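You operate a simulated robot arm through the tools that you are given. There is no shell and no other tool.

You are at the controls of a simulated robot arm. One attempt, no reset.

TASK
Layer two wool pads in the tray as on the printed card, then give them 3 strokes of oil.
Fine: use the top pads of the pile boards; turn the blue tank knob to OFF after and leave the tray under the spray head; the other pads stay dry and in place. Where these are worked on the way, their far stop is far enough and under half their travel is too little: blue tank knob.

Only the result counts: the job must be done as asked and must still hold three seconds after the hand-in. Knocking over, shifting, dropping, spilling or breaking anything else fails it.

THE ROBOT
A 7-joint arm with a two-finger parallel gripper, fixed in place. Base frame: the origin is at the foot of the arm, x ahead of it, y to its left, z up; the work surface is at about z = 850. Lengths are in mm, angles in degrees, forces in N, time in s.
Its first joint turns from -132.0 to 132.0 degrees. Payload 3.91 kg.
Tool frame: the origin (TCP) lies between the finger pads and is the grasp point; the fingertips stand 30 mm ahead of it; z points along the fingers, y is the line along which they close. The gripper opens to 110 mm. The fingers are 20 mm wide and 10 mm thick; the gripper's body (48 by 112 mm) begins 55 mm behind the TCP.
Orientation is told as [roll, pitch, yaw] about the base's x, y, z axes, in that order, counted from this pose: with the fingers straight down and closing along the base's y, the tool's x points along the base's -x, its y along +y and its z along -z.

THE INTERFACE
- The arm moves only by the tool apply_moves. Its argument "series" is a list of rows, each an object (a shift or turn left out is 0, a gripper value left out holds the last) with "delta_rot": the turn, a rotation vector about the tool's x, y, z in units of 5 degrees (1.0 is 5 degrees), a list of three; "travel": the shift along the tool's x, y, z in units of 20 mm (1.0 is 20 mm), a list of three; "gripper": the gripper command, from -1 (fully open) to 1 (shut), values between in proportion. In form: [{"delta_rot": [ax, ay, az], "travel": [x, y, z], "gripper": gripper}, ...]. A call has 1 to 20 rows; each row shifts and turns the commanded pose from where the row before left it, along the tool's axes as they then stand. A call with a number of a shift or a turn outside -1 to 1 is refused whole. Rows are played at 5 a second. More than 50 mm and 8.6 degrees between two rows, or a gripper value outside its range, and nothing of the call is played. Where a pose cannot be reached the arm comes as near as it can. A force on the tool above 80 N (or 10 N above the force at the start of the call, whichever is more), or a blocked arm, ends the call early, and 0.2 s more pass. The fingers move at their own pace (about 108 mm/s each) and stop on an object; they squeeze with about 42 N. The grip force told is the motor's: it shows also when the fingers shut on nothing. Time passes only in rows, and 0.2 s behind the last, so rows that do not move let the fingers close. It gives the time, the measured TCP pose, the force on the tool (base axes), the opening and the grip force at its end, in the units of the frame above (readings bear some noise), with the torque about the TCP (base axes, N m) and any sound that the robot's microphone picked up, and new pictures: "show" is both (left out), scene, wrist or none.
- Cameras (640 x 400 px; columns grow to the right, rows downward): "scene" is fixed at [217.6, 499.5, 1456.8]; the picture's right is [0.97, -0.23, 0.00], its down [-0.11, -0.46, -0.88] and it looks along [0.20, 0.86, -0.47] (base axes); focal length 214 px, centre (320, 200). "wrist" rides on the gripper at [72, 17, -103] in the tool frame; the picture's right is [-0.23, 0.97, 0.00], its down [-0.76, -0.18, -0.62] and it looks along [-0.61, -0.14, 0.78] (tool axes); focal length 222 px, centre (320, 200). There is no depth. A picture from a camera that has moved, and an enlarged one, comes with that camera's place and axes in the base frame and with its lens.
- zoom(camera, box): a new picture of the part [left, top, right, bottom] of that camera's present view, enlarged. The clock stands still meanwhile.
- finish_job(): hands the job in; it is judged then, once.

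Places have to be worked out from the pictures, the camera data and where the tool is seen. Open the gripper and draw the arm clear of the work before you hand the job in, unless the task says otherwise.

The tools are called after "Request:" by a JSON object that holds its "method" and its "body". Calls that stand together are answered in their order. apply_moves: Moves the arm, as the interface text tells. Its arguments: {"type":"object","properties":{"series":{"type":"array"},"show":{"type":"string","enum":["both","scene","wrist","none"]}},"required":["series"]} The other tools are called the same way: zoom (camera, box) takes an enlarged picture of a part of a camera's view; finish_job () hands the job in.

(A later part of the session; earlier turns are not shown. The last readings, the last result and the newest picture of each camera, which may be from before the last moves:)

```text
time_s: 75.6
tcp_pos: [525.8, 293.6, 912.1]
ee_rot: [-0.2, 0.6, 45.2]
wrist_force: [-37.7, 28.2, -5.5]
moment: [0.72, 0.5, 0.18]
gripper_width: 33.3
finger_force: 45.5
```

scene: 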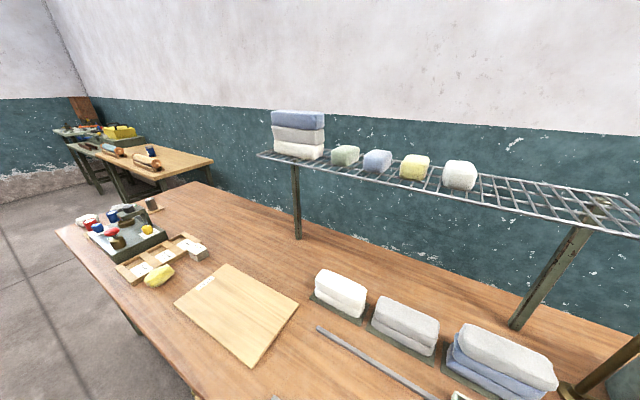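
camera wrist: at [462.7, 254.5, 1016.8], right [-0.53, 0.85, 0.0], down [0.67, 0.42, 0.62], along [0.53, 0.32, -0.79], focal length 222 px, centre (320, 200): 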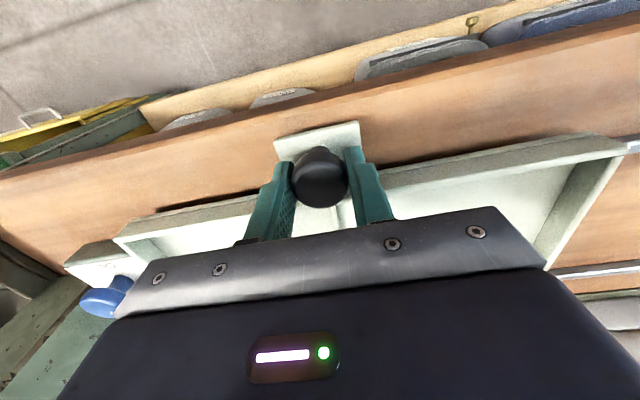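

The stop is there: tray fixed at s≈164, centred under the head. I ease off the load, open the fingers, and rise clear, drawing slightly inward from the spray head.

Request:
{"method": "apply_moves", "body": {"series": [{"travel": [0, 0.18, 0]}, {"gripper": 0}, {"gripper": -1}, {"gripper": -1}, {"travel": [0, 0, -0.5]}, {"travel": [0, 0, -1]}, {"travel": [0, 0, -1]}, {"travel": [0.5, 0, -1]}, {"travel": [0.5, 0, -1]}, {"travel": [0.5, 0, -1]}, {"travel": [0.5, 0, -1]}, {"travel": [0.5, 0, -1]}, {"travel": [0, 0, -1]}, {"travel": [0, 0, 0]}], "show": "both"}}

```text
time_s: 78.6
tcp_pos: [490.8, 259.1, 1082.4]
ee_rot: [-0.3, 0.5, 45.0]
wrist_force: [0.4, -0.5, 0.0]
moment: [-0.01, 0.03, 0.01]
gripper_width: 110.1
finger_force: 0.1
camera wrist: at [427.7, 220.7, 1186.8], right [-0.53, 0.85, 0.0], down [0.67, 0.42, 0.62], along [0.53, 0.32, -0.79], focal length 222 px, centre (320, 200)
```

scene: 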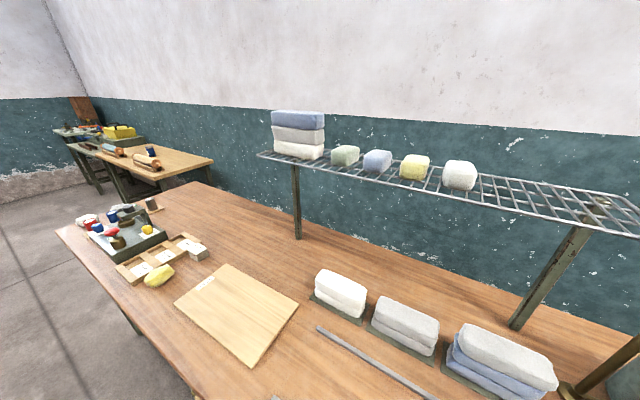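
wrist: 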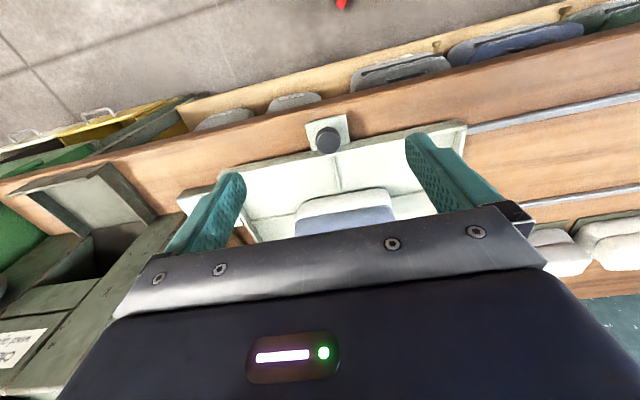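

The stack sits under the head. Next is the tank knob at about (766, 185): I move above it, narrow the opening to 70 mm so the fingers clear the tray end, and turn to yaw 75 to have room for a 90° clockwise turn.

Request:
{"method": "apply_moves", "body": {"series": [{"travel": [-0.546, -0.946, 0.1]}, {"travel": [-0.546, -0.946, 0.1]}, {"travel": [-0.546, -0.946, 0.1]}, {"travel": [-0.546, -0.946, 0.1]}, {"travel": [-0.546, -0.946, 0.1]}, {"travel": [-0.546, -0.946, 0.1]}, {"travel": [-0.546, -0.946, 0.1]}, {"travel": [-0.546, -0.946, 0.1]}, {"travel": [-0.546, -0.946, 0.1]}, {"travel": [-0.546, -0.946, 0.1]}, {"travel": [-0.546, -0.946, 0.1]}, {"travel": [-0.546, -0.946, 0.1]}, {"travel": [-0.546, -0.946, 0.1], "gripper": -0.27}, {"delta_rot": [0, 0, -1]}, {"delta_rot": [0, 0, -1]}, {"delta_rot": [0, 0, -1]}, {"delta_rot": [0, 0, -1]}, {"delta_rot": [0, 0, -1]}, {"delta_rot": [0, 0, -1]}, {"travel": [0, 0, 0]}], "show": "both"}}

Request:
{"method": "zoom", "body": {"camera": "wrist", "box": [220, 40, 420, 200]}}

```text
time_s: 82.6
tcp_pos: [759.8, 187.0, 1055.9]
ee_rot: [0.6, 0.7, 74.0]
wrist_force: [-25.3, 1.2, 7.9]
moment: [-0.36, -2.22, -0.82]
gripper_width: 70.2
finger_force: 0.0
stopped in row 20: the force on the tool passed its limit at 88 N (the readings are from after the stop); the commanded pose is now the measured one
camera wrist: at [724.9, 121.9, 1160.8], right [-0.87, 0.49, 0.0], down [0.39, 0.69, 0.61], along [0.29, 0.54, -0.79], focal length 222 px, centre (320, 200)
```

scene: 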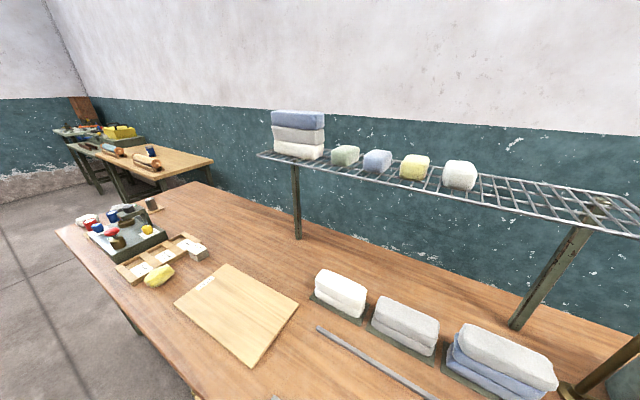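
wrist: 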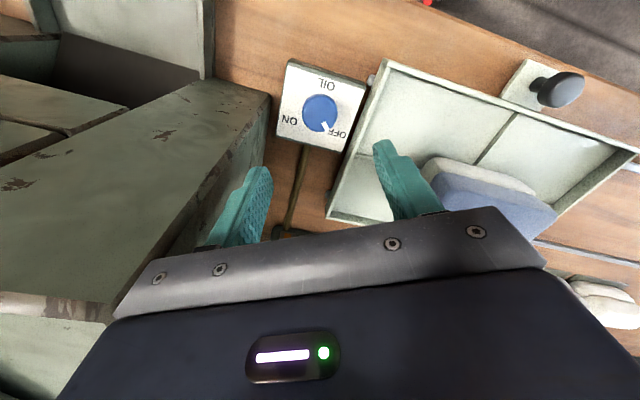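

```text
2.50 times, centred on (320, 120) of wrist
camera zoom: at [724.9, 121.9, 1160.8], right [-0.87, 0.49, 0.0], down [0.39, 0.69, 0.61], along [0.29, 0.54, -0.79], focal length 555 px, centre (320, 400)
```

zoom: 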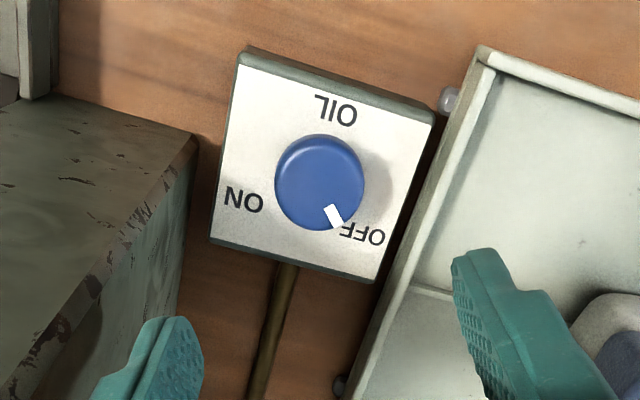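

The force reading and moment put the contact at about (810, 152, 1128): the gripper body touched the top corner of the tall chest beside the knob panel, not the knob. I turn back, rise above the chest, and adopt yaw 14 with the hand leaning back toward the arm, which should clear that corner.

Request:
{"method": "apply_moves", "body": {"series": [{"delta_rot": [0, 0, 1]}, {"delta_rot": [0, 0, 1]}, {"delta_rot": [0, 0, 1]}, {"delta_rot": [0, 0, 1]}, {"delta_rot": [0, 0, 1]}, {"travel": [0, 0, -1]}, {"travel": [0, 0, -1]}, {"travel": [0, 0, -1]}, {"travel": [0, 0, -1]}, {"travel": [0, 0, -1]}, {"travel": [0, 0, -1]}, {"travel": [0, 0, 0]}], "show": "none"}}

Request:
{"method": "apply_moves", "body": {"series": [{"delta_rot": [0, 0, 1]}, {"delta_rot": [0, 0, 1]}, {"delta_rot": [0, 0, 1]}, {"delta_rot": [0, 0, 1]}, {"delta_rot": [0, 0, 1]}, {"delta_rot": [0, 0, 1]}, {"delta_rot": [0, 0, 1]}, {"delta_rot": [0, -1, 0]}, {"delta_rot": [0, -1, 0]}, {"delta_rot": [0, -1, 0]}, {"delta_rot": [0, -1, 0]}, {"travel": [0, 0, 0]}], "show": "both"}}

```text
time_s: 85.2
tcp_pos: [766.0, 186.2, 1175.6]
ee_rot: [0.2, 0.8, 49.0]
wrist_force: [0.3, 0.6, 0.2]
moment: [0.02, 0.0, 0.03]
gripper_width: 69.7
finger_force: 0.1
```

```text
time_s: 87.8
tcp_pos: [763.7, 186.5, 1175.2]
ee_rot: [-0.4, -19.4, 14.2]
wrist_force: [0.6, 0.6, -0.7]
moment: [-0.01, 0.0, 0.0]
gripper_width: 70.0
finger_force: 0.1
camera wrist: at [659.8, 178.0, 1249.4], right [-0.03, 1.0, 0.07], down [0.54, -0.04, 0.84], along [0.84, 0.06, -0.54], focal length 222 px, centre (320, 200)
```

scene: 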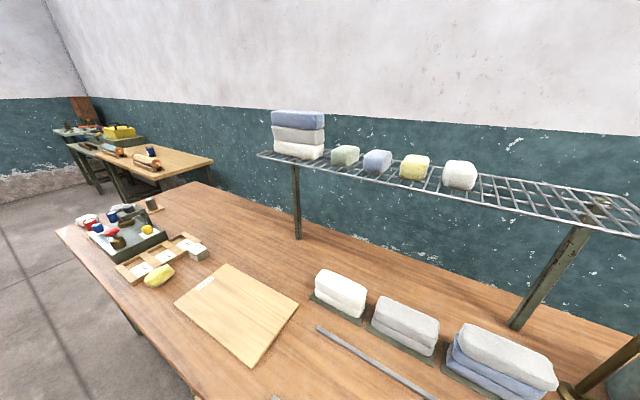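
wrist: 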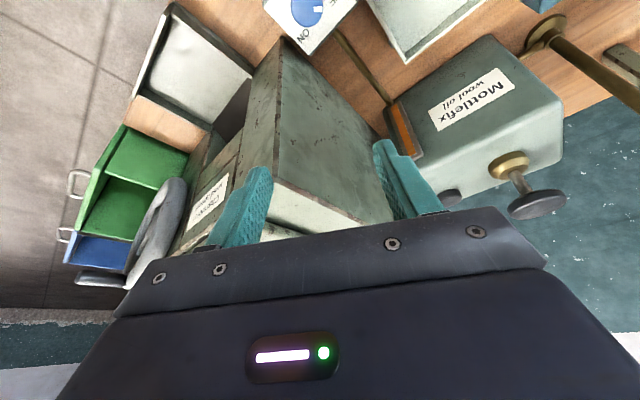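

Request:
{"method": "zoom", "body": {"camera": "wrist", "box": [120, 0, 440, 240]}}

Request:
{"method": "zoom", "body": {"camera": "wrist", "box": [370, 20, 600, 230]}}

```text
1.67 times, centred on (280, 120) of wrist
camera zoom: at [659.8, 178.0, 1249.4], right [-0.03, 1.0, 0.07], down [0.54, -0.04, 0.84], along [0.84, 0.06, -0.54], focal length 370 px, centre (387, 333)
```

zoom: 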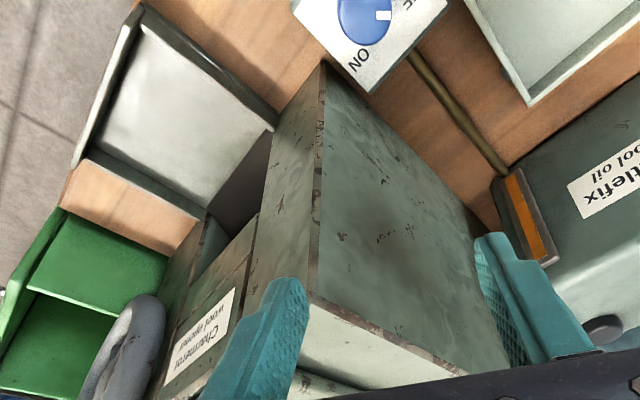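

```text
1.90 times, centred on (485, 125) of wrist
camera zoom: at [659.8, 178.0, 1249.4], right [-0.03, 1.0, 0.07], down [0.54, -0.04, 0.84], along [0.84, 0.06, -0.54], focal length 423 px, centre (6, 343)
```

zoom: 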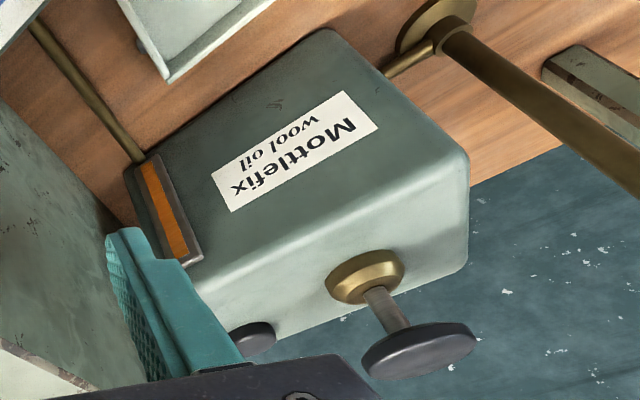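

The chest corner is at (812, 151) with its top at z≈1130. Here above it, I test whether the wrist can turn 90° clockwise about the vertical with this lean.

Request:
{"method": "apply_moves", "body": {"series": [{"delta_rot": [0.342, 0, 0.94]}, {"delta_rot": [0.342, 0, 0.94]}, {"delta_rot": [0.342, 0, 0.94]}, {"delta_rot": [0.342, 0, 0.94]}, {"delta_rot": [0.342, 0, 0.94]}, {"delta_rot": [0.342, 0, 0.94]}, {"delta_rot": [0.342, 0, 0.94]}, {"delta_rot": [0.342, 0, 0.94]}, {"delta_rot": [0.342, 0, 0.94]}, {"delta_rot": [0.342, 0, 0.94]}, {"delta_rot": [0.342, 0, 0.94]}, {"delta_rot": [0.342, 0, 0.94]}, {"delta_rot": [0.342, 0, 0.94]}, {"delta_rot": [0.342, 0, 0.94]}, {"delta_rot": [0.342, 0, 0.94]}, {"delta_rot": [0.342, 0, 0.94]}, {"delta_rot": [0.342, 0, 0.94]}, {"delta_rot": [0.342, 0, 0.94]}, {"travel": [0, 0, 0]}], "show": "wrist"}}

```text
time_s: 91.8
tcp_pos: [764.1, 186.6, 1175.3]
ee_rot: [-0.7, -20.4, -75.8]
wrist_force: [-0.6, 0.7, -0.9]
moment: [0.03, 0.02, 0.01]
gripper_width: 69.6
finger_force: 0.0
camera wrist: at [755.9, 291.0, 1247.0], right [1.0, 0.03, 0.07], down [-0.04, -0.52, 0.85], along [0.06, -0.85, -0.52], focal length 222 px, centre (320, 200)
```

wrist: 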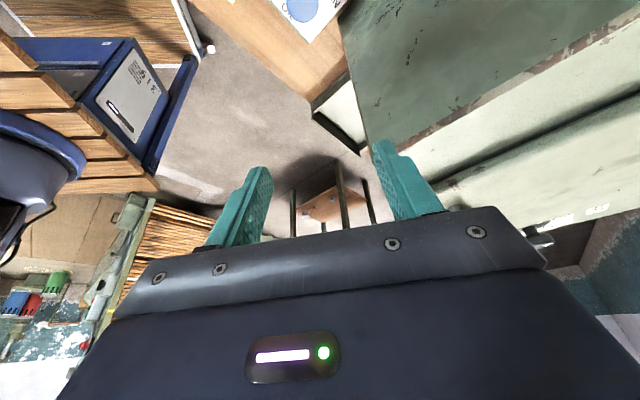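

The wrist reaches yaw -76 freely, so one continuous 90° turn is possible. I turn back to about yaw 24 and descend with the lean to TCP z≈1000 above the knob (est. (760.5, 189), top ≈ 900).

Request:
{"method": "apply_moves", "body": {"series": [{"delta_rot": [-0.342, 0, -0.94]}, {"delta_rot": [-0.342, 0, -0.94]}, {"delta_rot": [-0.342, 0, -0.94]}, {"delta_rot": [-0.342, 0, -0.94]}, {"delta_rot": [-0.342, 0, -0.94]}, {"delta_rot": [-0.342, 0, -0.94]}, {"delta_rot": [-0.342, 0, -0.94]}, {"delta_rot": [-0.342, 0, -0.94]}, {"delta_rot": [-0.342, 0, -0.94]}, {"delta_rot": [-0.342, 0, -0.94]}, {"delta_rot": [-0.342, 0, -0.94]}, {"delta_rot": [-0.342, 0, -0.94]}, {"delta_rot": [-0.342, 0, -0.94]}, {"delta_rot": [-0.342, 0, -0.94]}, {"delta_rot": [-0.342, 0, -0.94]}, {"delta_rot": [-0.342, 0, -0.94]}, {"delta_rot": [-0.342, 0, -0.94]}, {"delta_rot": [-0.342, 0, -0.94]}, {"delta_rot": [-0.342, 0, -0.94]}, {"delta_rot": [-0.342, 0, -0.94]}], "show": "none"}}

Request:
{"method": "apply_moves", "body": {"series": [{"travel": [0.344, 0.02, 0.91]}, {"travel": [0.344, 0.02, 0.91]}, {"travel": [0.344, 0.02, 0.91]}, {"travel": [0.344, 0.02, 0.91]}, {"travel": [0.344, 0.02, 0.91]}, {"travel": [0.344, 0.02, 0.91]}, {"travel": [0.344, 0.02, 0.91]}, {"travel": [0.344, 0.02, 0.91]}, {"travel": [0.344, 0.02, 0.91]}, {"travel": [0, 0, 0]}], "show": "wrist"}}

Request:
{"method": "zoom", "body": {"camera": "wrist", "box": [220, 60, 440, 220]}}

```text
time_s: 96.0
tcp_pos: [763.8, 186.1, 1175.2]
ee_rot: [-0.3, -19.1, 24.1]
wrist_force: [0.2, 0.8, -0.1]
moment: [0.0, -0.02, -0.01]
gripper_width: 70.0
finger_force: 0.1
```

```text
time_s: 98.2
tcp_pos: [758.1, 186.8, 999.5]
ee_rot: [-0.3, -19.3, 24.2]
wrist_force: [-0.5, 0.0, -0.1]
moment: [-0.01, 0.0, -0.02]
gripper_width: 69.9
finger_force: 0.0
camera wrist: at [657.1, 160.1, 1074.4], right [-0.2, 0.98, 0.07], down [0.54, 0.05, 0.84], along [0.82, 0.21, -0.54], focal length 222 px, centre (320, 200)
```

wrist: 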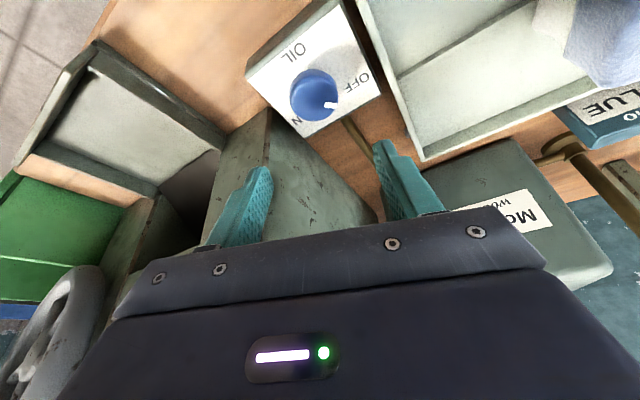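

```text
2.50 times, centred on (330, 140) of wrist
camera zoom: at [657.1, 160.1, 1074.4], right [-0.2, 0.98, 0.07], down [0.54, 0.05, 0.84], along [0.82, 0.21, -0.54], focal length 555 px, centre (295, 350)
```

zoom: 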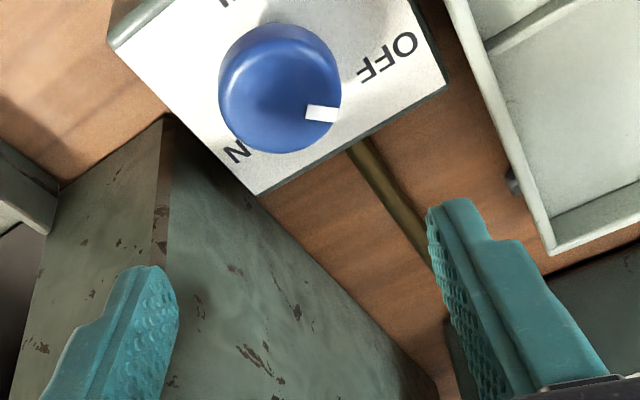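

The cap centre resolves to about (761, 190) with its top at z≈904, diameter ≈42 mm. I narrow the opening to 62 mm, correct sideways and come down to just above the cap to check.

Request:
{"method": "apply_moves", "body": {"series": [{"travel": [0.2, 0.073, 0.9], "gripper": -0.127}, {"travel": [0.26, 0, 0.9]}, {"travel": [0.33, 0, 0.88]}, {"travel": [0, 0, 0]}], "show": "wrist"}}

Request:
{"method": "zoom", "body": {"camera": "wrist", "box": [220, 60, 440, 220]}}

```text
time_s: 99.2
tcp_pos: [760.8, 189.5, 943.9]
ee_rot: [-0.3, -19.2, 24.1]
wrist_force: [0.3, -0.6, -0.4]
moment: [0.0, 0.01, -0.01]
gripper_width: 61.9
finger_force: 0.1
camera wrist: at [659.7, 162.7, 1018.7], right [-0.2, 0.98, 0.07], down [0.54, 0.05, 0.84], along [0.82, 0.21, -0.54], focal length 222 px, centre (320, 200)
```

wrist: 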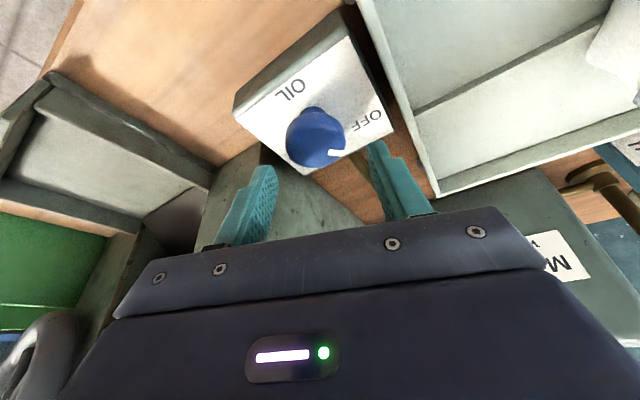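

```text
2.50 times, centred on (330, 140) of wrist
camera zoom: at [659.7, 162.7, 1018.7], right [-0.2, 0.98, 0.07], down [0.54, 0.05, 0.84], along [0.82, 0.21, -0.54], focal length 555 px, centre (295, 350)
```

zoom: 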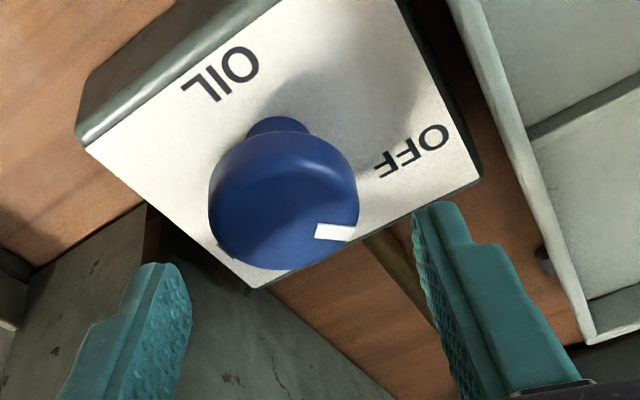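

The cap is aligned with the tool (centre ≈ (761, 189.5), top ≈ 906). I descend 33 mm so the fingers straddle the cap and close.

Request:
{"method": "apply_moves", "body": {"series": [{"travel": [0.281, 0, 0.8]}, {"travel": [0.281, 0, 0.8]}, {"travel": [0, 0, 0]}, {"gripper": 1}, {"gripper": 1}, {"gripper": 1}, {"gripper": 1}], "show": "wrist"}}

Request:
{"method": "zoom", "body": {"camera": "wrist", "box": [220, 60, 440, 220]}}

```text
time_s: 100.8
tcp_pos: [762.0, 189.3, 911.1]
ee_rot: [-0.4, -19.3, 24.1]
wrist_force: [-4.6, 5.3, 38.2]
moment: [0.42, 0.36, 0.1]
gripper_width: 39.4
finger_force: 45.0
camera wrist: at [659.7, 162.2, 985.8], right [-0.2, 0.98, 0.07], down [0.54, 0.05, 0.84], along [0.82, 0.21, -0.54], focal length 222 px, centre (320, 200)
```

wrist: 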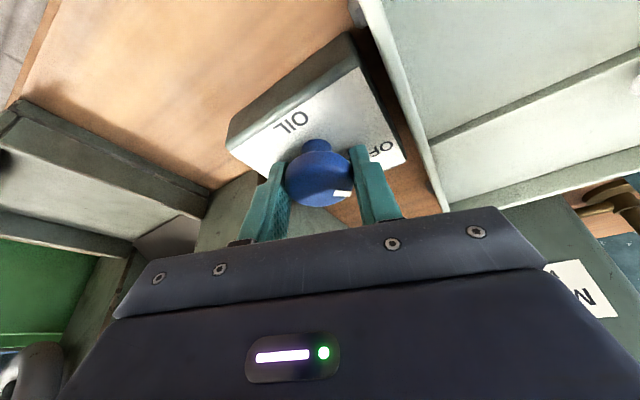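

```text
2.50 times, centred on (330, 140) of wrist
camera zoom: at [659.7, 162.2, 985.8], right [-0.2, 0.98, 0.07], down [0.54, 0.05, 0.84], along [0.82, 0.21, -0.54], focal length 555 px, centre (295, 350)
```

zoom: 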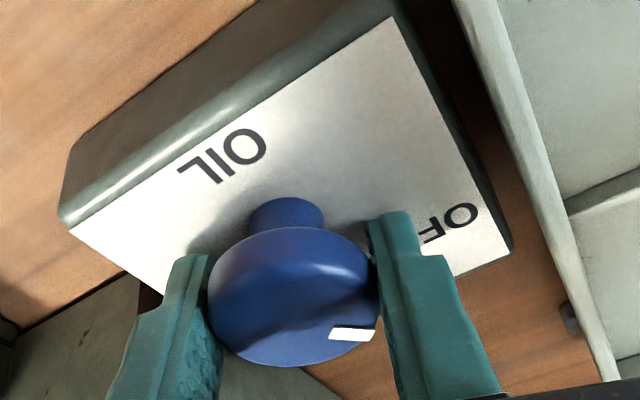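

The cap is gripped at 39 mm with 38 N upward load. I ease up about 1 mm and begin turning clockwise (toward ON), 25° first.

Request:
{"method": "apply_moves", "body": {"series": [{"travel": [-0.02, 0, -0.057]}, {"delta_rot": [0.165, 0, 0.472]}, {"delta_rot": [0.33, 0, 0.944]}, {"delta_rot": [0.33, 0, 0.944]}, {"delta_rot": [0.33, 0, 0.944]}, {"delta_rot": [0.33, 0, 0.944]}, {"delta_rot": [0.165, 0, 0.472]}, {"travel": [0, 0, 0]}], "show": "wrist"}}

Request:
{"method": "zoom", "body": {"camera": "wrist", "box": [220, 60, 440, 220]}}

```text
time_s: 102.6
tcp_pos: [761.4, 188.7, 911.6]
ee_rot: [-0.2, -19.4, -1.0]
wrist_force: [17.9, 5.7, 25.9]
moment: [0.25, -0.78, -0.07]
gripper_width: 39.3
finger_force: 44.9
camera wrist: at [657.9, 207.5, 985.8], right [0.23, 0.97, 0.07], down [0.51, -0.18, 0.84], along [0.83, -0.16, -0.53], focal length 222 px, centre (320, 200)
```

wrist: 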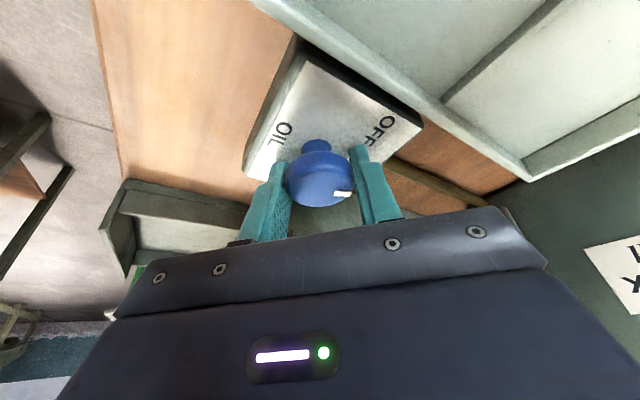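

```text
2.50 times, centred on (330, 140) of wrist
camera zoom: at [657.9, 207.5, 985.8], right [0.23, 0.97, 0.07], down [0.51, -0.18, 0.84], along [0.83, -0.16, -0.53], focal length 555 px, centre (295, 350)
```

zoom: 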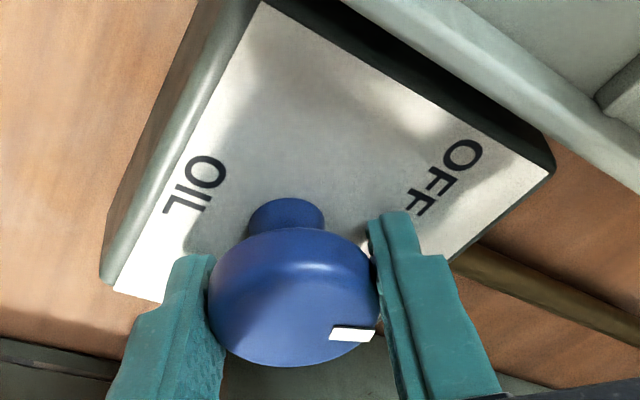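

The knob turns with the gripper. I continue 45° more.

Request:
{"method": "apply_moves", "body": {"series": [{"delta_rot": [0.33, 0, 0.944]}, {"delta_rot": [0.33, 0, 0.944]}, {"delta_rot": [0.33, 0, 0.944]}, {"delta_rot": [0.33, 0, 0.944]}, {"delta_rot": [0.33, 0, 0.944]}, {"delta_rot": [0.33, 0, 0.944]}, {"delta_rot": [0.33, 0, 0.944]}, {"delta_rot": [0.33, 0, 0.944]}, {"delta_rot": [0.33, 0, 0.944]}, {"travel": [0, 0, 0]}], "show": "wrist"}}

Request:
{"method": "zoom", "body": {"camera": "wrist", "box": [220, 60, 440, 220]}}

```text
time_s: 104.8
tcp_pos: [761.7, 189.3, 911.5]
ee_rot: [-0.1, -19.6, -46.1]
wrist_force: [24.0, 10.8, 18.4]
moment: [-0.35, -0.79, -0.04]
gripper_width: 39.5
finger_force: 44.9
camera wrist: at [701.1, 274.9, 985.6], right [0.85, 0.52, 0.07], down [0.23, -0.49, 0.84], along [0.48, -0.7, -0.53], focal length 222 px, centre (320, 200)
```

wrist: 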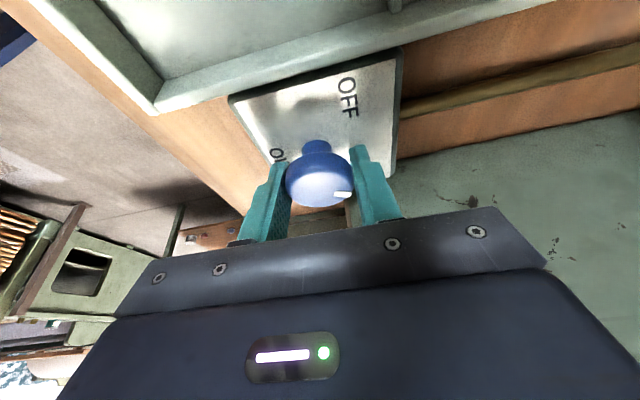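

```text
2.50 times, centred on (330, 140) of wrist
camera zoom: at [701.1, 274.9, 985.6], right [0.85, 0.52, 0.07], down [0.23, -0.49, 0.84], along [0.48, -0.7, -0.53], focal length 555 px, centre (295, 350)
```

zoom: 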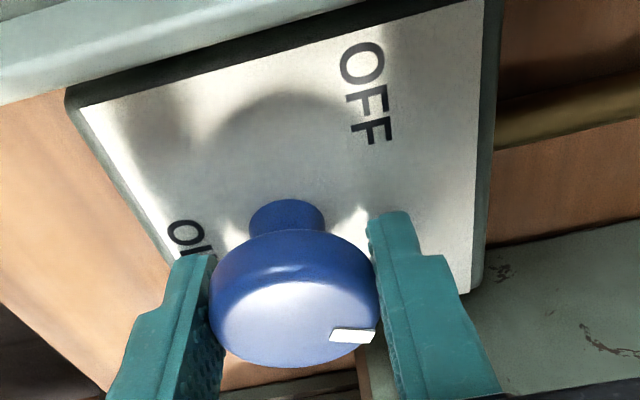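

70° turned and still following. I continue another 25° looking for the stop.

Request:
{"method": "apply_moves", "body": {"series": [{"delta_rot": [0.33, 0, 0.944]}, {"delta_rot": [0.33, 0, 0.944]}, {"delta_rot": [0.33, 0, 0.944]}, {"delta_rot": [0.33, 0, 0.944]}, {"delta_rot": [0.33, 0, 0.944]}, {"travel": [0, 0, 0]}], "show": "wrist"}}

Request:
{"method": "zoom", "body": {"camera": "wrist", "box": [220, 60, 440, 220]}}

```text
time_s: 106.2
tcp_pos: [761.2, 190.2, 911.3]
ee_rot: [0.0, -19.5, -71.2]
wrist_force: [25.9, 28.9, 13.6]
moment: [0.33, -0.08, 0.43]
gripper_width: 39.7
finger_force: 45.1
camera wrist: at [742.7, 292.8, 985.7], right [0.99, 0.11, 0.08], down [0.0, -0.54, 0.84], along [0.14, -0.83, -0.53], focal length 222 px, centre (320, 200)
```

wrist: 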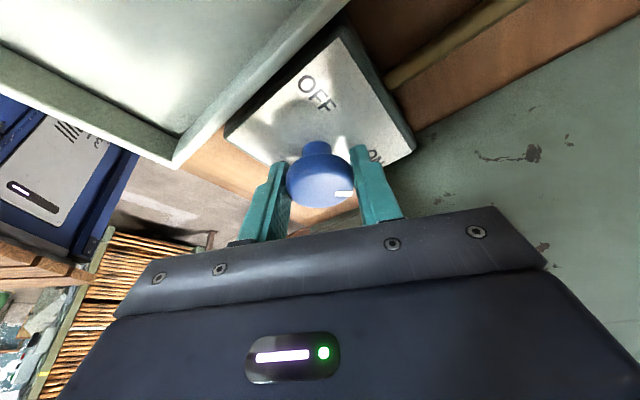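

```text
2.50 times, centred on (330, 140) of wrist
camera zoom: at [742.7, 292.8, 985.7], right [0.99, 0.11, 0.08], down [0.0, -0.54, 0.84], along [0.14, -0.83, -0.53], focal length 555 px, centre (295, 350)
```

zoom: 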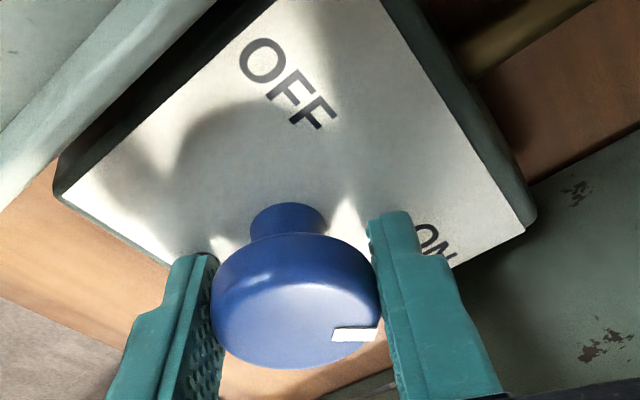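

Resistance is building (0.43 N·m). I try 10° more to make sure the far stop is reached.

Request:
{"method": "apply_moves", "body": {"series": [{"delta_rot": [0.33, 0, 0.944]}, {"delta_rot": [0.33, 0, 0.944]}, {"travel": [0, 0, 0]}], "show": "wrist"}}

Request:
{"method": "zoom", "body": {"camera": "wrist", "box": [220, 60, 440, 220]}}

```text
time_s: 107.0
tcp_pos: [762.6, 188.3, 911.0]
ee_rot: [0.2, -19.6, -81.3]
wrist_force: [28.3, 13.9, 27.3]
moment: [-0.31, -0.07, 0.4]
gripper_width: 39.2
finger_force: 44.8
camera wrist: at [761.5, 292.3, 985.6], right [0.99, -0.06, 0.08], down [-0.1, -0.53, 0.84], along [-0.01, -0.85, -0.53], focal length 222 px, centre (320, 200)
```

wrist: 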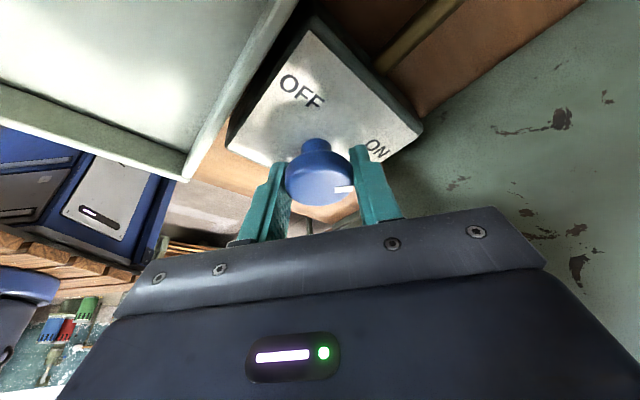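

```text
2.50 times, centred on (330, 140) of wrist
camera zoom: at [761.5, 292.3, 985.6], right [0.99, -0.06, 0.08], down [-0.1, -0.53, 0.84], along [-0.01, -0.85, -0.53], focal length 555 px, centre (295, 350)
```

zoom: 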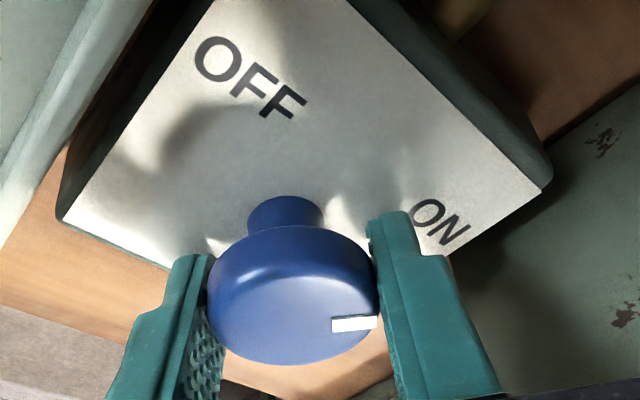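

The mark slipped about 10° relative to the fingers on the last bit, so the knob is at its ON stop. I release, rise vertically with the same lean, and look back at the mark.

Request:
{"method": "apply_moves", "body": {"series": [{"gripper": 0}, {"gripper": -0.127}, {"gripper": -0.127}, {"travel": [-0.165, 0, -0.472]}, {"travel": [-0.33, 0, -0.944]}, {"travel": [-0.33, 0, -0.944]}, {"travel": [-0.33, 0, -0.944]}, {"travel": [-0.33, 0, -0.944]}, {"travel": [0, 0, 0]}], "show": "wrist"}}

Request:
{"method": "zoom", "body": {"camera": "wrist", "box": [220, 40, 440, 200]}}

```text
time_s: 109.0
tcp_pos: [759.9, 189.4, 1001.9]
ee_rot: [0.1, -19.6, -81.0]
wrist_force: [0.0, -0.3, -0.4]
moment: [0.03, 0.01, 0.01]
gripper_width: 61.9
finger_force: 0.1
camera wrist: at [760.3, 293.1, 1075.2], right [1.0, -0.06, 0.08], down [-0.1, -0.53, 0.84], along [-0.01, -0.85, -0.53], focal length 222 px, centre (320, 200)
```

wrist: 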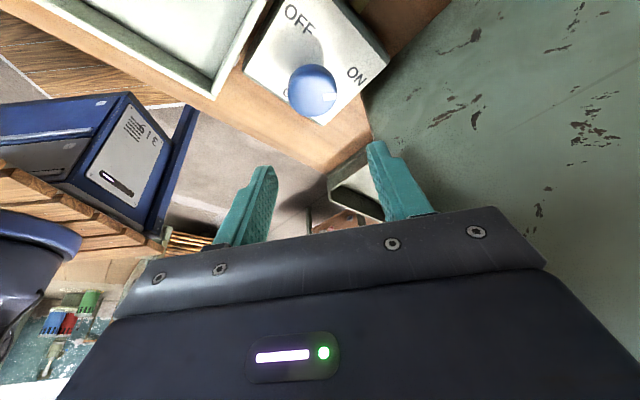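

```text
2.50 times, centred on (330, 120) of wrist
camera zoom: at [760.3, 293.1, 1075.2], right [1.0, -0.06, 0.08], down [-0.1, -0.53, 0.84], along [-0.01, -0.85, -0.53], focal length 555 px, centre (295, 400)
```

zoom: 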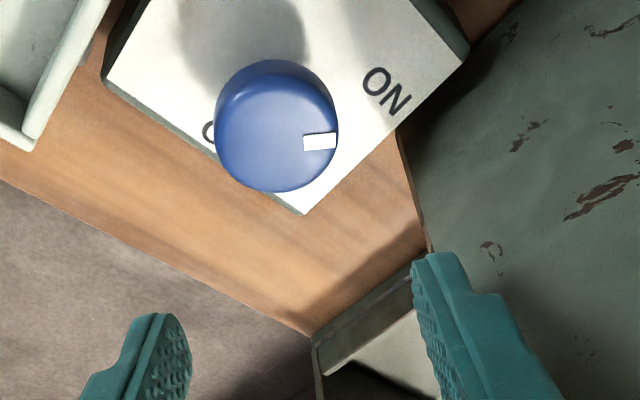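

The mark points to ON now. I rise to z≈1240 and turn back toward the tank direction for the plunger strokes, closing the fingers to use as a pusher.

Request:
{"method": "apply_moves", "body": {"series": [{"travel": [-0.33, 0, -0.944]}, {"travel": [-0.33, 0, -0.944]}, {"travel": [-0.33, 0, -0.944]}, {"travel": [-0.33, 0, -0.944]}, {"travel": [-0.33, 0, -0.944]}, {"travel": [-0.33, 0, -0.944]}, {"travel": [-0.33, 0, -0.944]}, {"travel": [-0.33, 0, -0.944]}, {"travel": [-0.33, 0, -0.944]}, {"travel": [-0.33, 0, -0.944]}, {"travel": [-0.33, 0, -0.944]}, {"travel": [-0.33, 0, -0.944]}, {"travel": [0, 0, 0]}], "show": "none"}}

Request:
{"method": "apply_moves", "body": {"series": [{"delta_rot": [-0.33, 0, -0.944]}, {"delta_rot": [-0.33, 0, -0.944]}, {"delta_rot": [-0.33, 0, -0.944]}, {"delta_rot": [-0.33, 0, -0.944]}, {"delta_rot": [-0.33, 0, -0.944]}, {"delta_rot": [-0.33, 0, -0.944]}, {"delta_rot": [-0.33, 0, -0.944]}, {"delta_rot": [-0.33, 0, -0.944]}, {"delta_rot": [-0.33, 0, -0.944]}, {"delta_rot": [-0.33, 0, -0.944]}, {"delta_rot": [-0.33, 0, -0.944]}, {"delta_rot": [-0.33, 0, -0.944]}, {"delta_rot": [-0.33, 0, -0.944]}, {"delta_rot": [-0.33, 0, -0.944]}, {"delta_rot": [-0.33, 0, -0.944]}, {"delta_rot": [-0.33, 0, -0.944]}, {"delta_rot": [-0.33, 0, -0.944]}, {"delta_rot": [-0.33, 0, -0.944]}, {"delta_rot": [-0.33, 0, -0.944]}, {"delta_rot": [-0.33, 0, -0.944]}], "show": "wrist"}}

```text
time_s: 111.8
tcp_pos: [760.9, 191.0, 1241.4]
ee_rot: [-0.1, -19.6, -81.0]
wrist_force: [-1.0, 0.2, 0.9]
moment: [-0.01, -0.03, 0.0]
gripper_width: 61.9
finger_force: 0.0
```

```text
time_s: 116.0
tcp_pos: [759.3, 192.0, 1241.3]
ee_rot: [-0.3, -19.1, 19.3]
wrist_force: [-0.4, 0.2, -0.1]
moment: [-0.01, 0.01, -0.02]
gripper_width: 62.3
finger_force: 0.1
camera wrist: at [657.0, 173.7, 1315.7], right [-0.12, 0.99, 0.07], down [0.54, 0.0, 0.84], along [0.83, 0.14, -0.54], focal length 222 px, centre (320, 200)
```

wrist: 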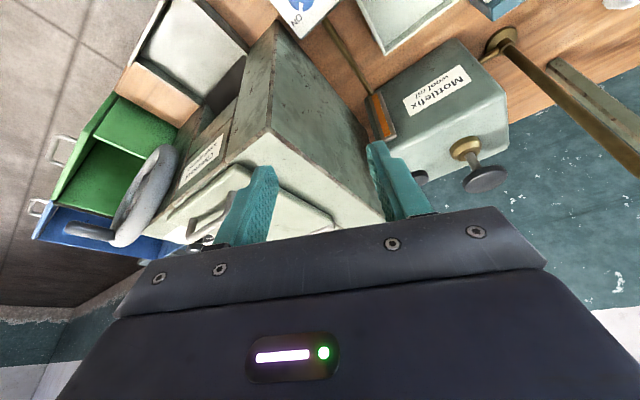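

Request:
{"method": "zoom", "body": {"camera": "wrist", "box": [400, 100, 560, 220]}}

```text
3.33 times, centred on (480, 160) of wrist
camera zoom: at [657.0, 173.7, 1315.7], right [-0.12, 0.99, 0.07], down [0.54, 0.0, 0.84], along [0.83, 0.14, -0.54], focal length 740 px, centre (-213, 333)
```

zoom: 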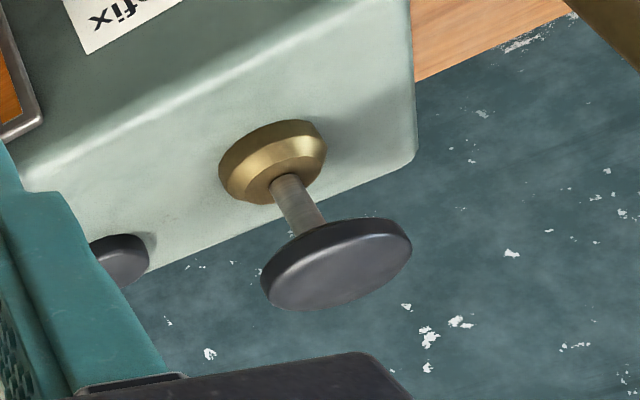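

The plunger's disc top is at about (899.5, 480, 1122) and the collar top near z≈1063, so the stroke is up to ~48 mm. I set yaw 28 and a 30° outward tilt, close the fingers, and move above the disc.

Request:
{"method": "apply_moves", "body": {"series": [{"delta_rot": [-0.29, 0, -0.826], "gripper": 1}, {"delta_rot": [-0.29, 0, -0.826]}, {"delta_rot": [0, -0.75, 0]}, {"delta_rot": [0, -0.75, 0]}, {"delta_rot": [0, -0.65, 0]}, {"travel": [-0.758, 0.725, 0.575]}, {"travel": [-0.758, 0.725, 0.575]}, {"travel": [-0.758, 0.725, 0.575]}, {"travel": [-0.758, 0.725, 0.575]}, {"travel": [-0.758, 0.725, 0.575]}, {"travel": [-0.758, 0.725, 0.575]}, {"travel": [-0.758, 0.725, 0.575]}, {"travel": [-0.758, 0.725, 0.575]}, {"travel": [0, 0, 0]}], "show": "both"}}

```text
time_s: 119.0
tcp_pos: [840.3, 363.8, 1222.9]
ee_rot: [-0.3, -30.0, 27.9]
wrist_force: [-0.7, -0.2, 0.2]
moment: [0.0, 0.0, -0.01]
gripper_width: 0.0
finger_force: 37.7
camera wrist: at [730.6, 324.8, 1276.3], right [-0.28, 0.95, 0.11], down [0.39, 0.01, 0.92], along [0.88, 0.3, -0.37], focal length 222 px, centre (320, 200)
```

scene: 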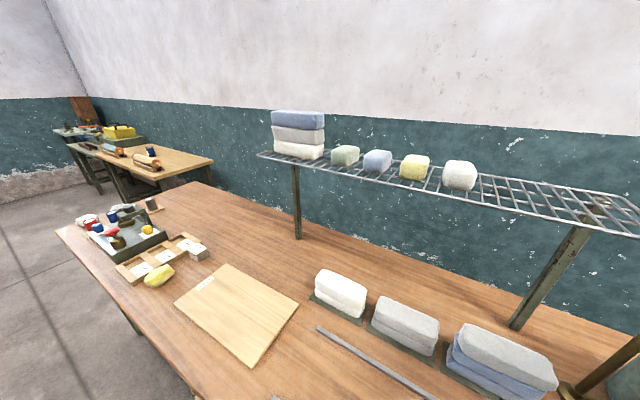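
wrist: 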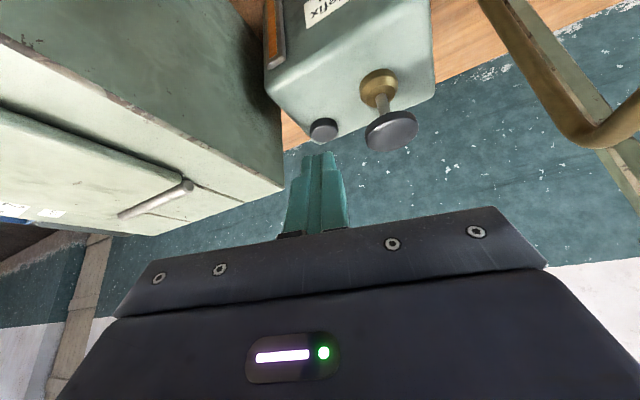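

Request:
{"method": "zoom", "body": {"camera": "wrist", "box": [280, 50, 460, 190]}}

```text
2.86 times, centred on (370, 120) of wrist
camera zoom: at [730.6, 324.8, 1276.3], right [-0.28, 0.95, 0.11], down [0.39, 0.01, 0.92], along [0.88, 0.3, -0.37], focal length 635 px, centre (177, 429)
```

zoom: 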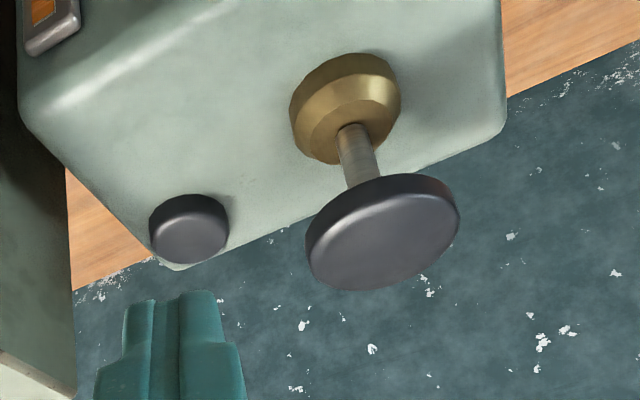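

The disc centre is confirmed at (900.5, 479, 1122). I move to a hover at TCP (892, 475, 1190), where the tips are about 37 mm above the disc.

Request:
{"method": "apply_moves", "body": {"series": [{"travel": [-0.684, 0.737, 0.776]}, {"travel": [-0.684, 0.737, 0.776]}, {"travel": [-0.684, 0.737, 0.776]}, {"travel": [-0.684, 0.737, 0.776]}, {"travel": [-0.684, 0.737, 0.776]}, {"travel": [0, 0, 0]}], "show": "wrist"}}

Request:
{"method": "zoom", "body": {"camera": "wrist", "box": [230, 50, 410, 240]}}

```text
time_s: 120.4
tcp_pos: [893.2, 473.4, 1190.0]
ee_rot: [-0.3, -30.0, 27.9]
wrist_force: [-0.7, 0.1, 0.1]
moment: [0.0, 0.02, -0.03]
gripper_width: 0.0
finger_force: 37.4
camera wrist: at [783.5, 434.0, 1243.8], right [-0.28, 0.95, 0.11], down [0.39, 0.01, 0.92], along [0.88, 0.3, -0.37], focal length 222 px, centre (320, 200)
```

wrist: 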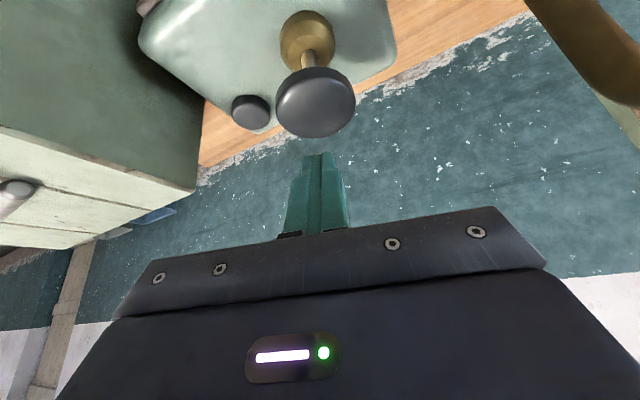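

```text
2.11 times, centred on (320, 145) of wrist
camera zoom: at [783.5, 434.0, 1243.8], right [-0.28, 0.95, 0.11], down [0.39, 0.01, 0.92], along [0.88, 0.3, -0.37], focal length 468 px, centre (320, 316)
```

zoom: 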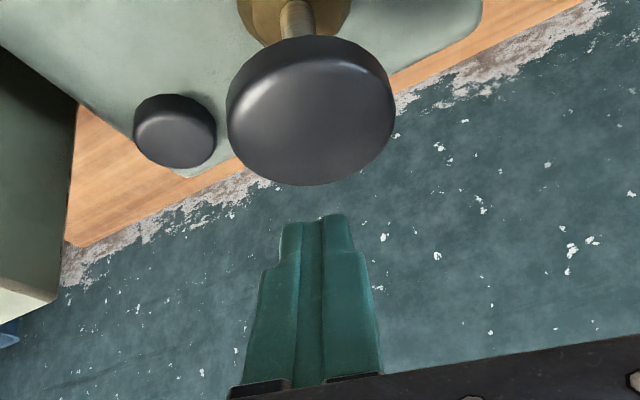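

Alignment is good. I press straight down: about 37 mm to contact and then the stroke, watching force and sound.

Request:
{"method": "apply_moves", "body": {"series": [{"travel": [0.25, 0, 0.433]}, {"travel": [0.25, 0, 0.433]}, {"travel": [0.25, 0, 0.433]}, {"travel": [0.2, 0, 0.346]}, {"travel": [0.2, 0, 0.346]}, {"travel": [0, 0, 0]}], "show": "wrist"}}

```text
time_s: 121.8
tcp_pos: [892.2, 473.7, 1145.8]
ee_rot: [-0.3, -30.0, 27.9]
wrist_force: [2.1, -0.3, 5.0]
moment: [0.0, -0.06, 0.06]
gripper_width: 0.1
finger_force: 37.7
camera wrist: at [783.6, 434.9, 1198.8], right [-0.28, 0.95, 0.11], down [0.39, 0.01, 0.92], along [0.88, 0.3, -0.37], focal length 222 px, centre (320, 200)
```

wrist: 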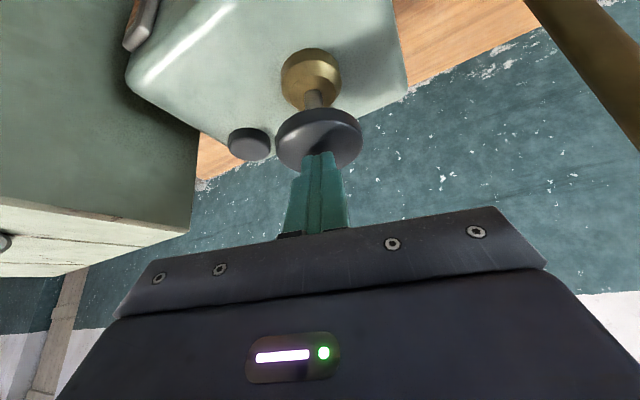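

Contact with a light spring (5 N). I continue pressing down in one go toward the bottom of the stroke.

Request:
{"method": "apply_moves", "body": {"series": [{"travel": [0.2, 0, 0.346]}, {"travel": [0.2, 0, 0.346]}, {"travel": [0.2, 0, 0.346]}, {"travel": [0.2, 0, 0.346]}, {"travel": [0.2, 0, 0.346]}, {"travel": [0, 0, 0]}], "show": "wrist"}}

```text
time_s: 122.9
tcp_pos: [895.7, 474.9, 1124.5]
ee_rot: [-0.1, -31.3, 27.9]
wrist_force: [3.3, 1.9, 21.4]
moment: [0.1, -0.19, -0.01]
gripper_width: 0.0
finger_force: 37.1
stopped in row 5: the force on the tool passed its limit at 90 N (the readings are from after the stop); the commanded pose is now the measured one
camera wrist: at [784.5, 435.7, 1175.5], right [-0.28, 0.95, 0.12], down [0.37, 0.0, 0.93], along [0.89, 0.3, -0.35], focal length 222 px, centre (320, 200)
```

wrist: 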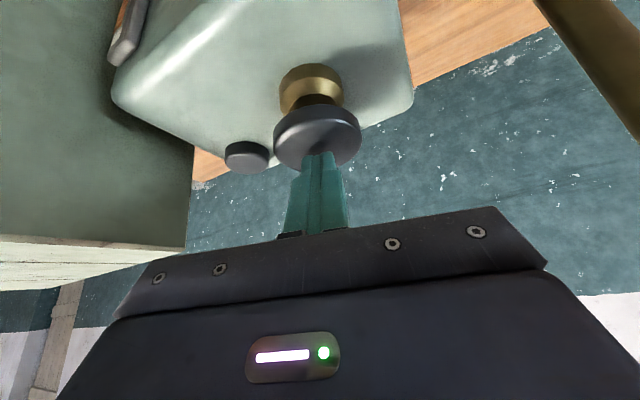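

Request:
{"method": "zoom", "body": {"camera": "wrist", "box": [230, 40, 410, 200]}}

```text
2.50 times, centred on (320, 120) of wrist
camera zoom: at [784.5, 435.7, 1175.5], right [-0.28, 0.95, 0.12], down [0.37, 0.0, 0.93], along [0.89, 0.3, -0.35], focal length 555 px, centre (320, 400)
```

zoom: 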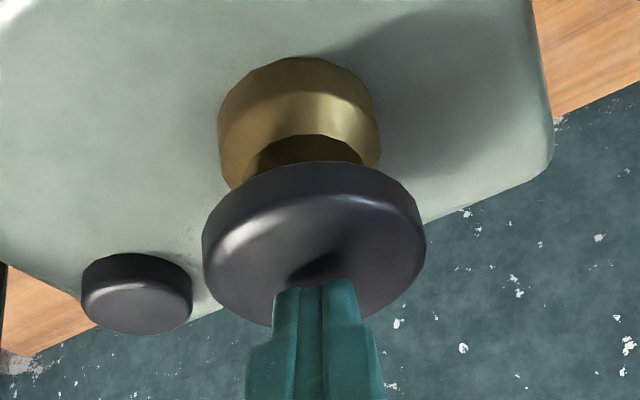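

The disc is down against its stop. I release upward about 48 mm and check that the plunger returns.

Request:
{"method": "apply_moves", "body": {"series": [{"travel": [-0.2, 0, -0.346]}, {"travel": [-0.25, 0, -0.433]}, {"travel": [-0.25, 0, -0.433]}, {"travel": [-0.25, 0, -0.433]}, {"travel": [-0.25, 0, -0.433]}, {"travel": [0, 0, 0]}], "show": "wrist"}}

Request:
{"method": "zoom", "body": {"camera": "wrist", "box": [230, 40, 410, 200]}}

```text
time_s: 124.3
tcp_pos: [894.1, 474.2, 1167.9]
ee_rot: [-0.2, -31.0, 27.7]
wrist_force: [-0.2, -0.2, 0.9]
moment: [-0.01, 0.02, 0.01]
gripper_width: 0.0
finger_force: 37.7
camera wrist: at [783.8, 435.1, 1220.2], right [-0.28, 0.95, 0.11], down [0.38, 0.0, 0.93], along [0.88, 0.3, -0.36], focal length 222 px, centre (320, 200)
```

wrist: 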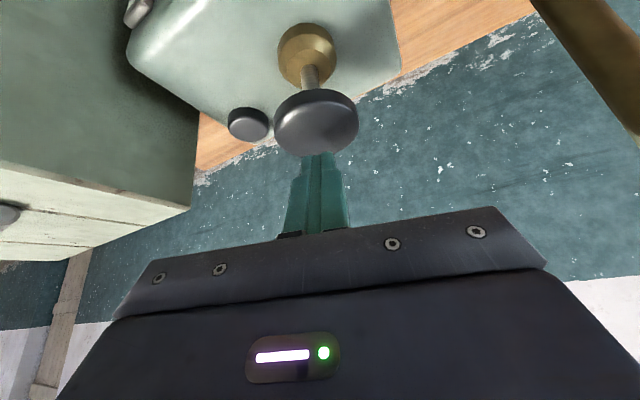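

```text
2.50 times, centred on (320, 120) of wrist
camera zoom: at [783.8, 435.1, 1220.2], right [-0.28, 0.95, 0.11], down [0.38, 0.0, 0.93], along [0.88, 0.3, -0.36], focal length 555 px, centre (320, 400)
```

zoom: 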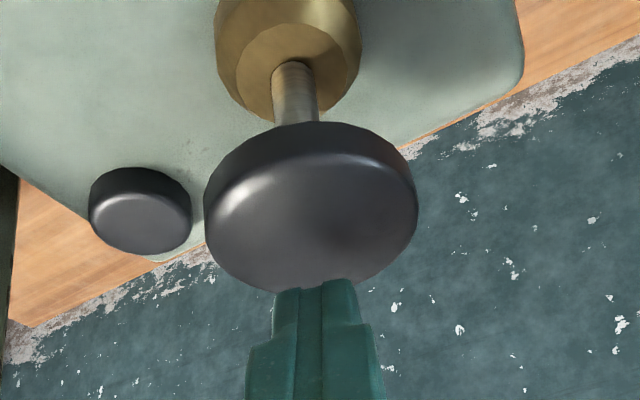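

The plunger sprang back; stroke 1 is done (about 30 mm of travel to the stop). Now the second full stroke: down about 47 mm from here, then check the force.

Request:
{"method": "apply_moves", "body": {"series": [{"travel": [0.258, 0, 0.429]}, {"travel": [0.258, 0, 0.429]}, {"travel": [0.258, 0, 0.429]}, {"travel": [0.232, 0, 0.386]}, {"travel": [0.206, 0, 0.343]}, {"travel": [0, 0, 0]}], "show": "wrist"}}

```text
time_s: 125.7
tcp_pos: [893.9, 474.5, 1123.3]
ee_rot: [-0.2, -31.1, 27.8]
wrist_force: [-0.9, 2.6, 27.9]
moment: [0.12, -0.13, 0.09]
gripper_width: 0.0
finger_force: 37.1
camera wrist: at [783.0, 434.8, 1175.7], right [-0.28, 0.95, 0.12], down [0.37, 0.0, 0.93], along [0.88, 0.3, -0.35], focal length 222 px, centre (320, 200)
```

wrist: 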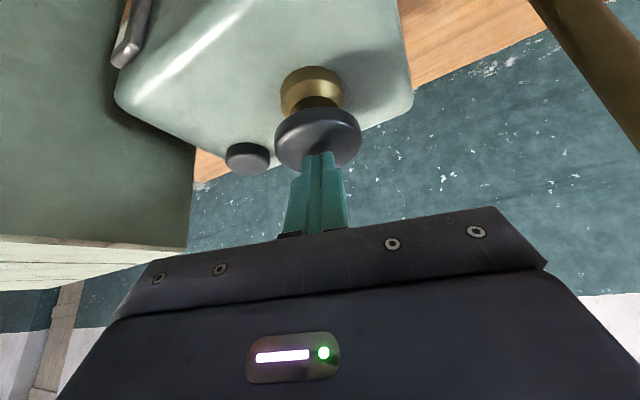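

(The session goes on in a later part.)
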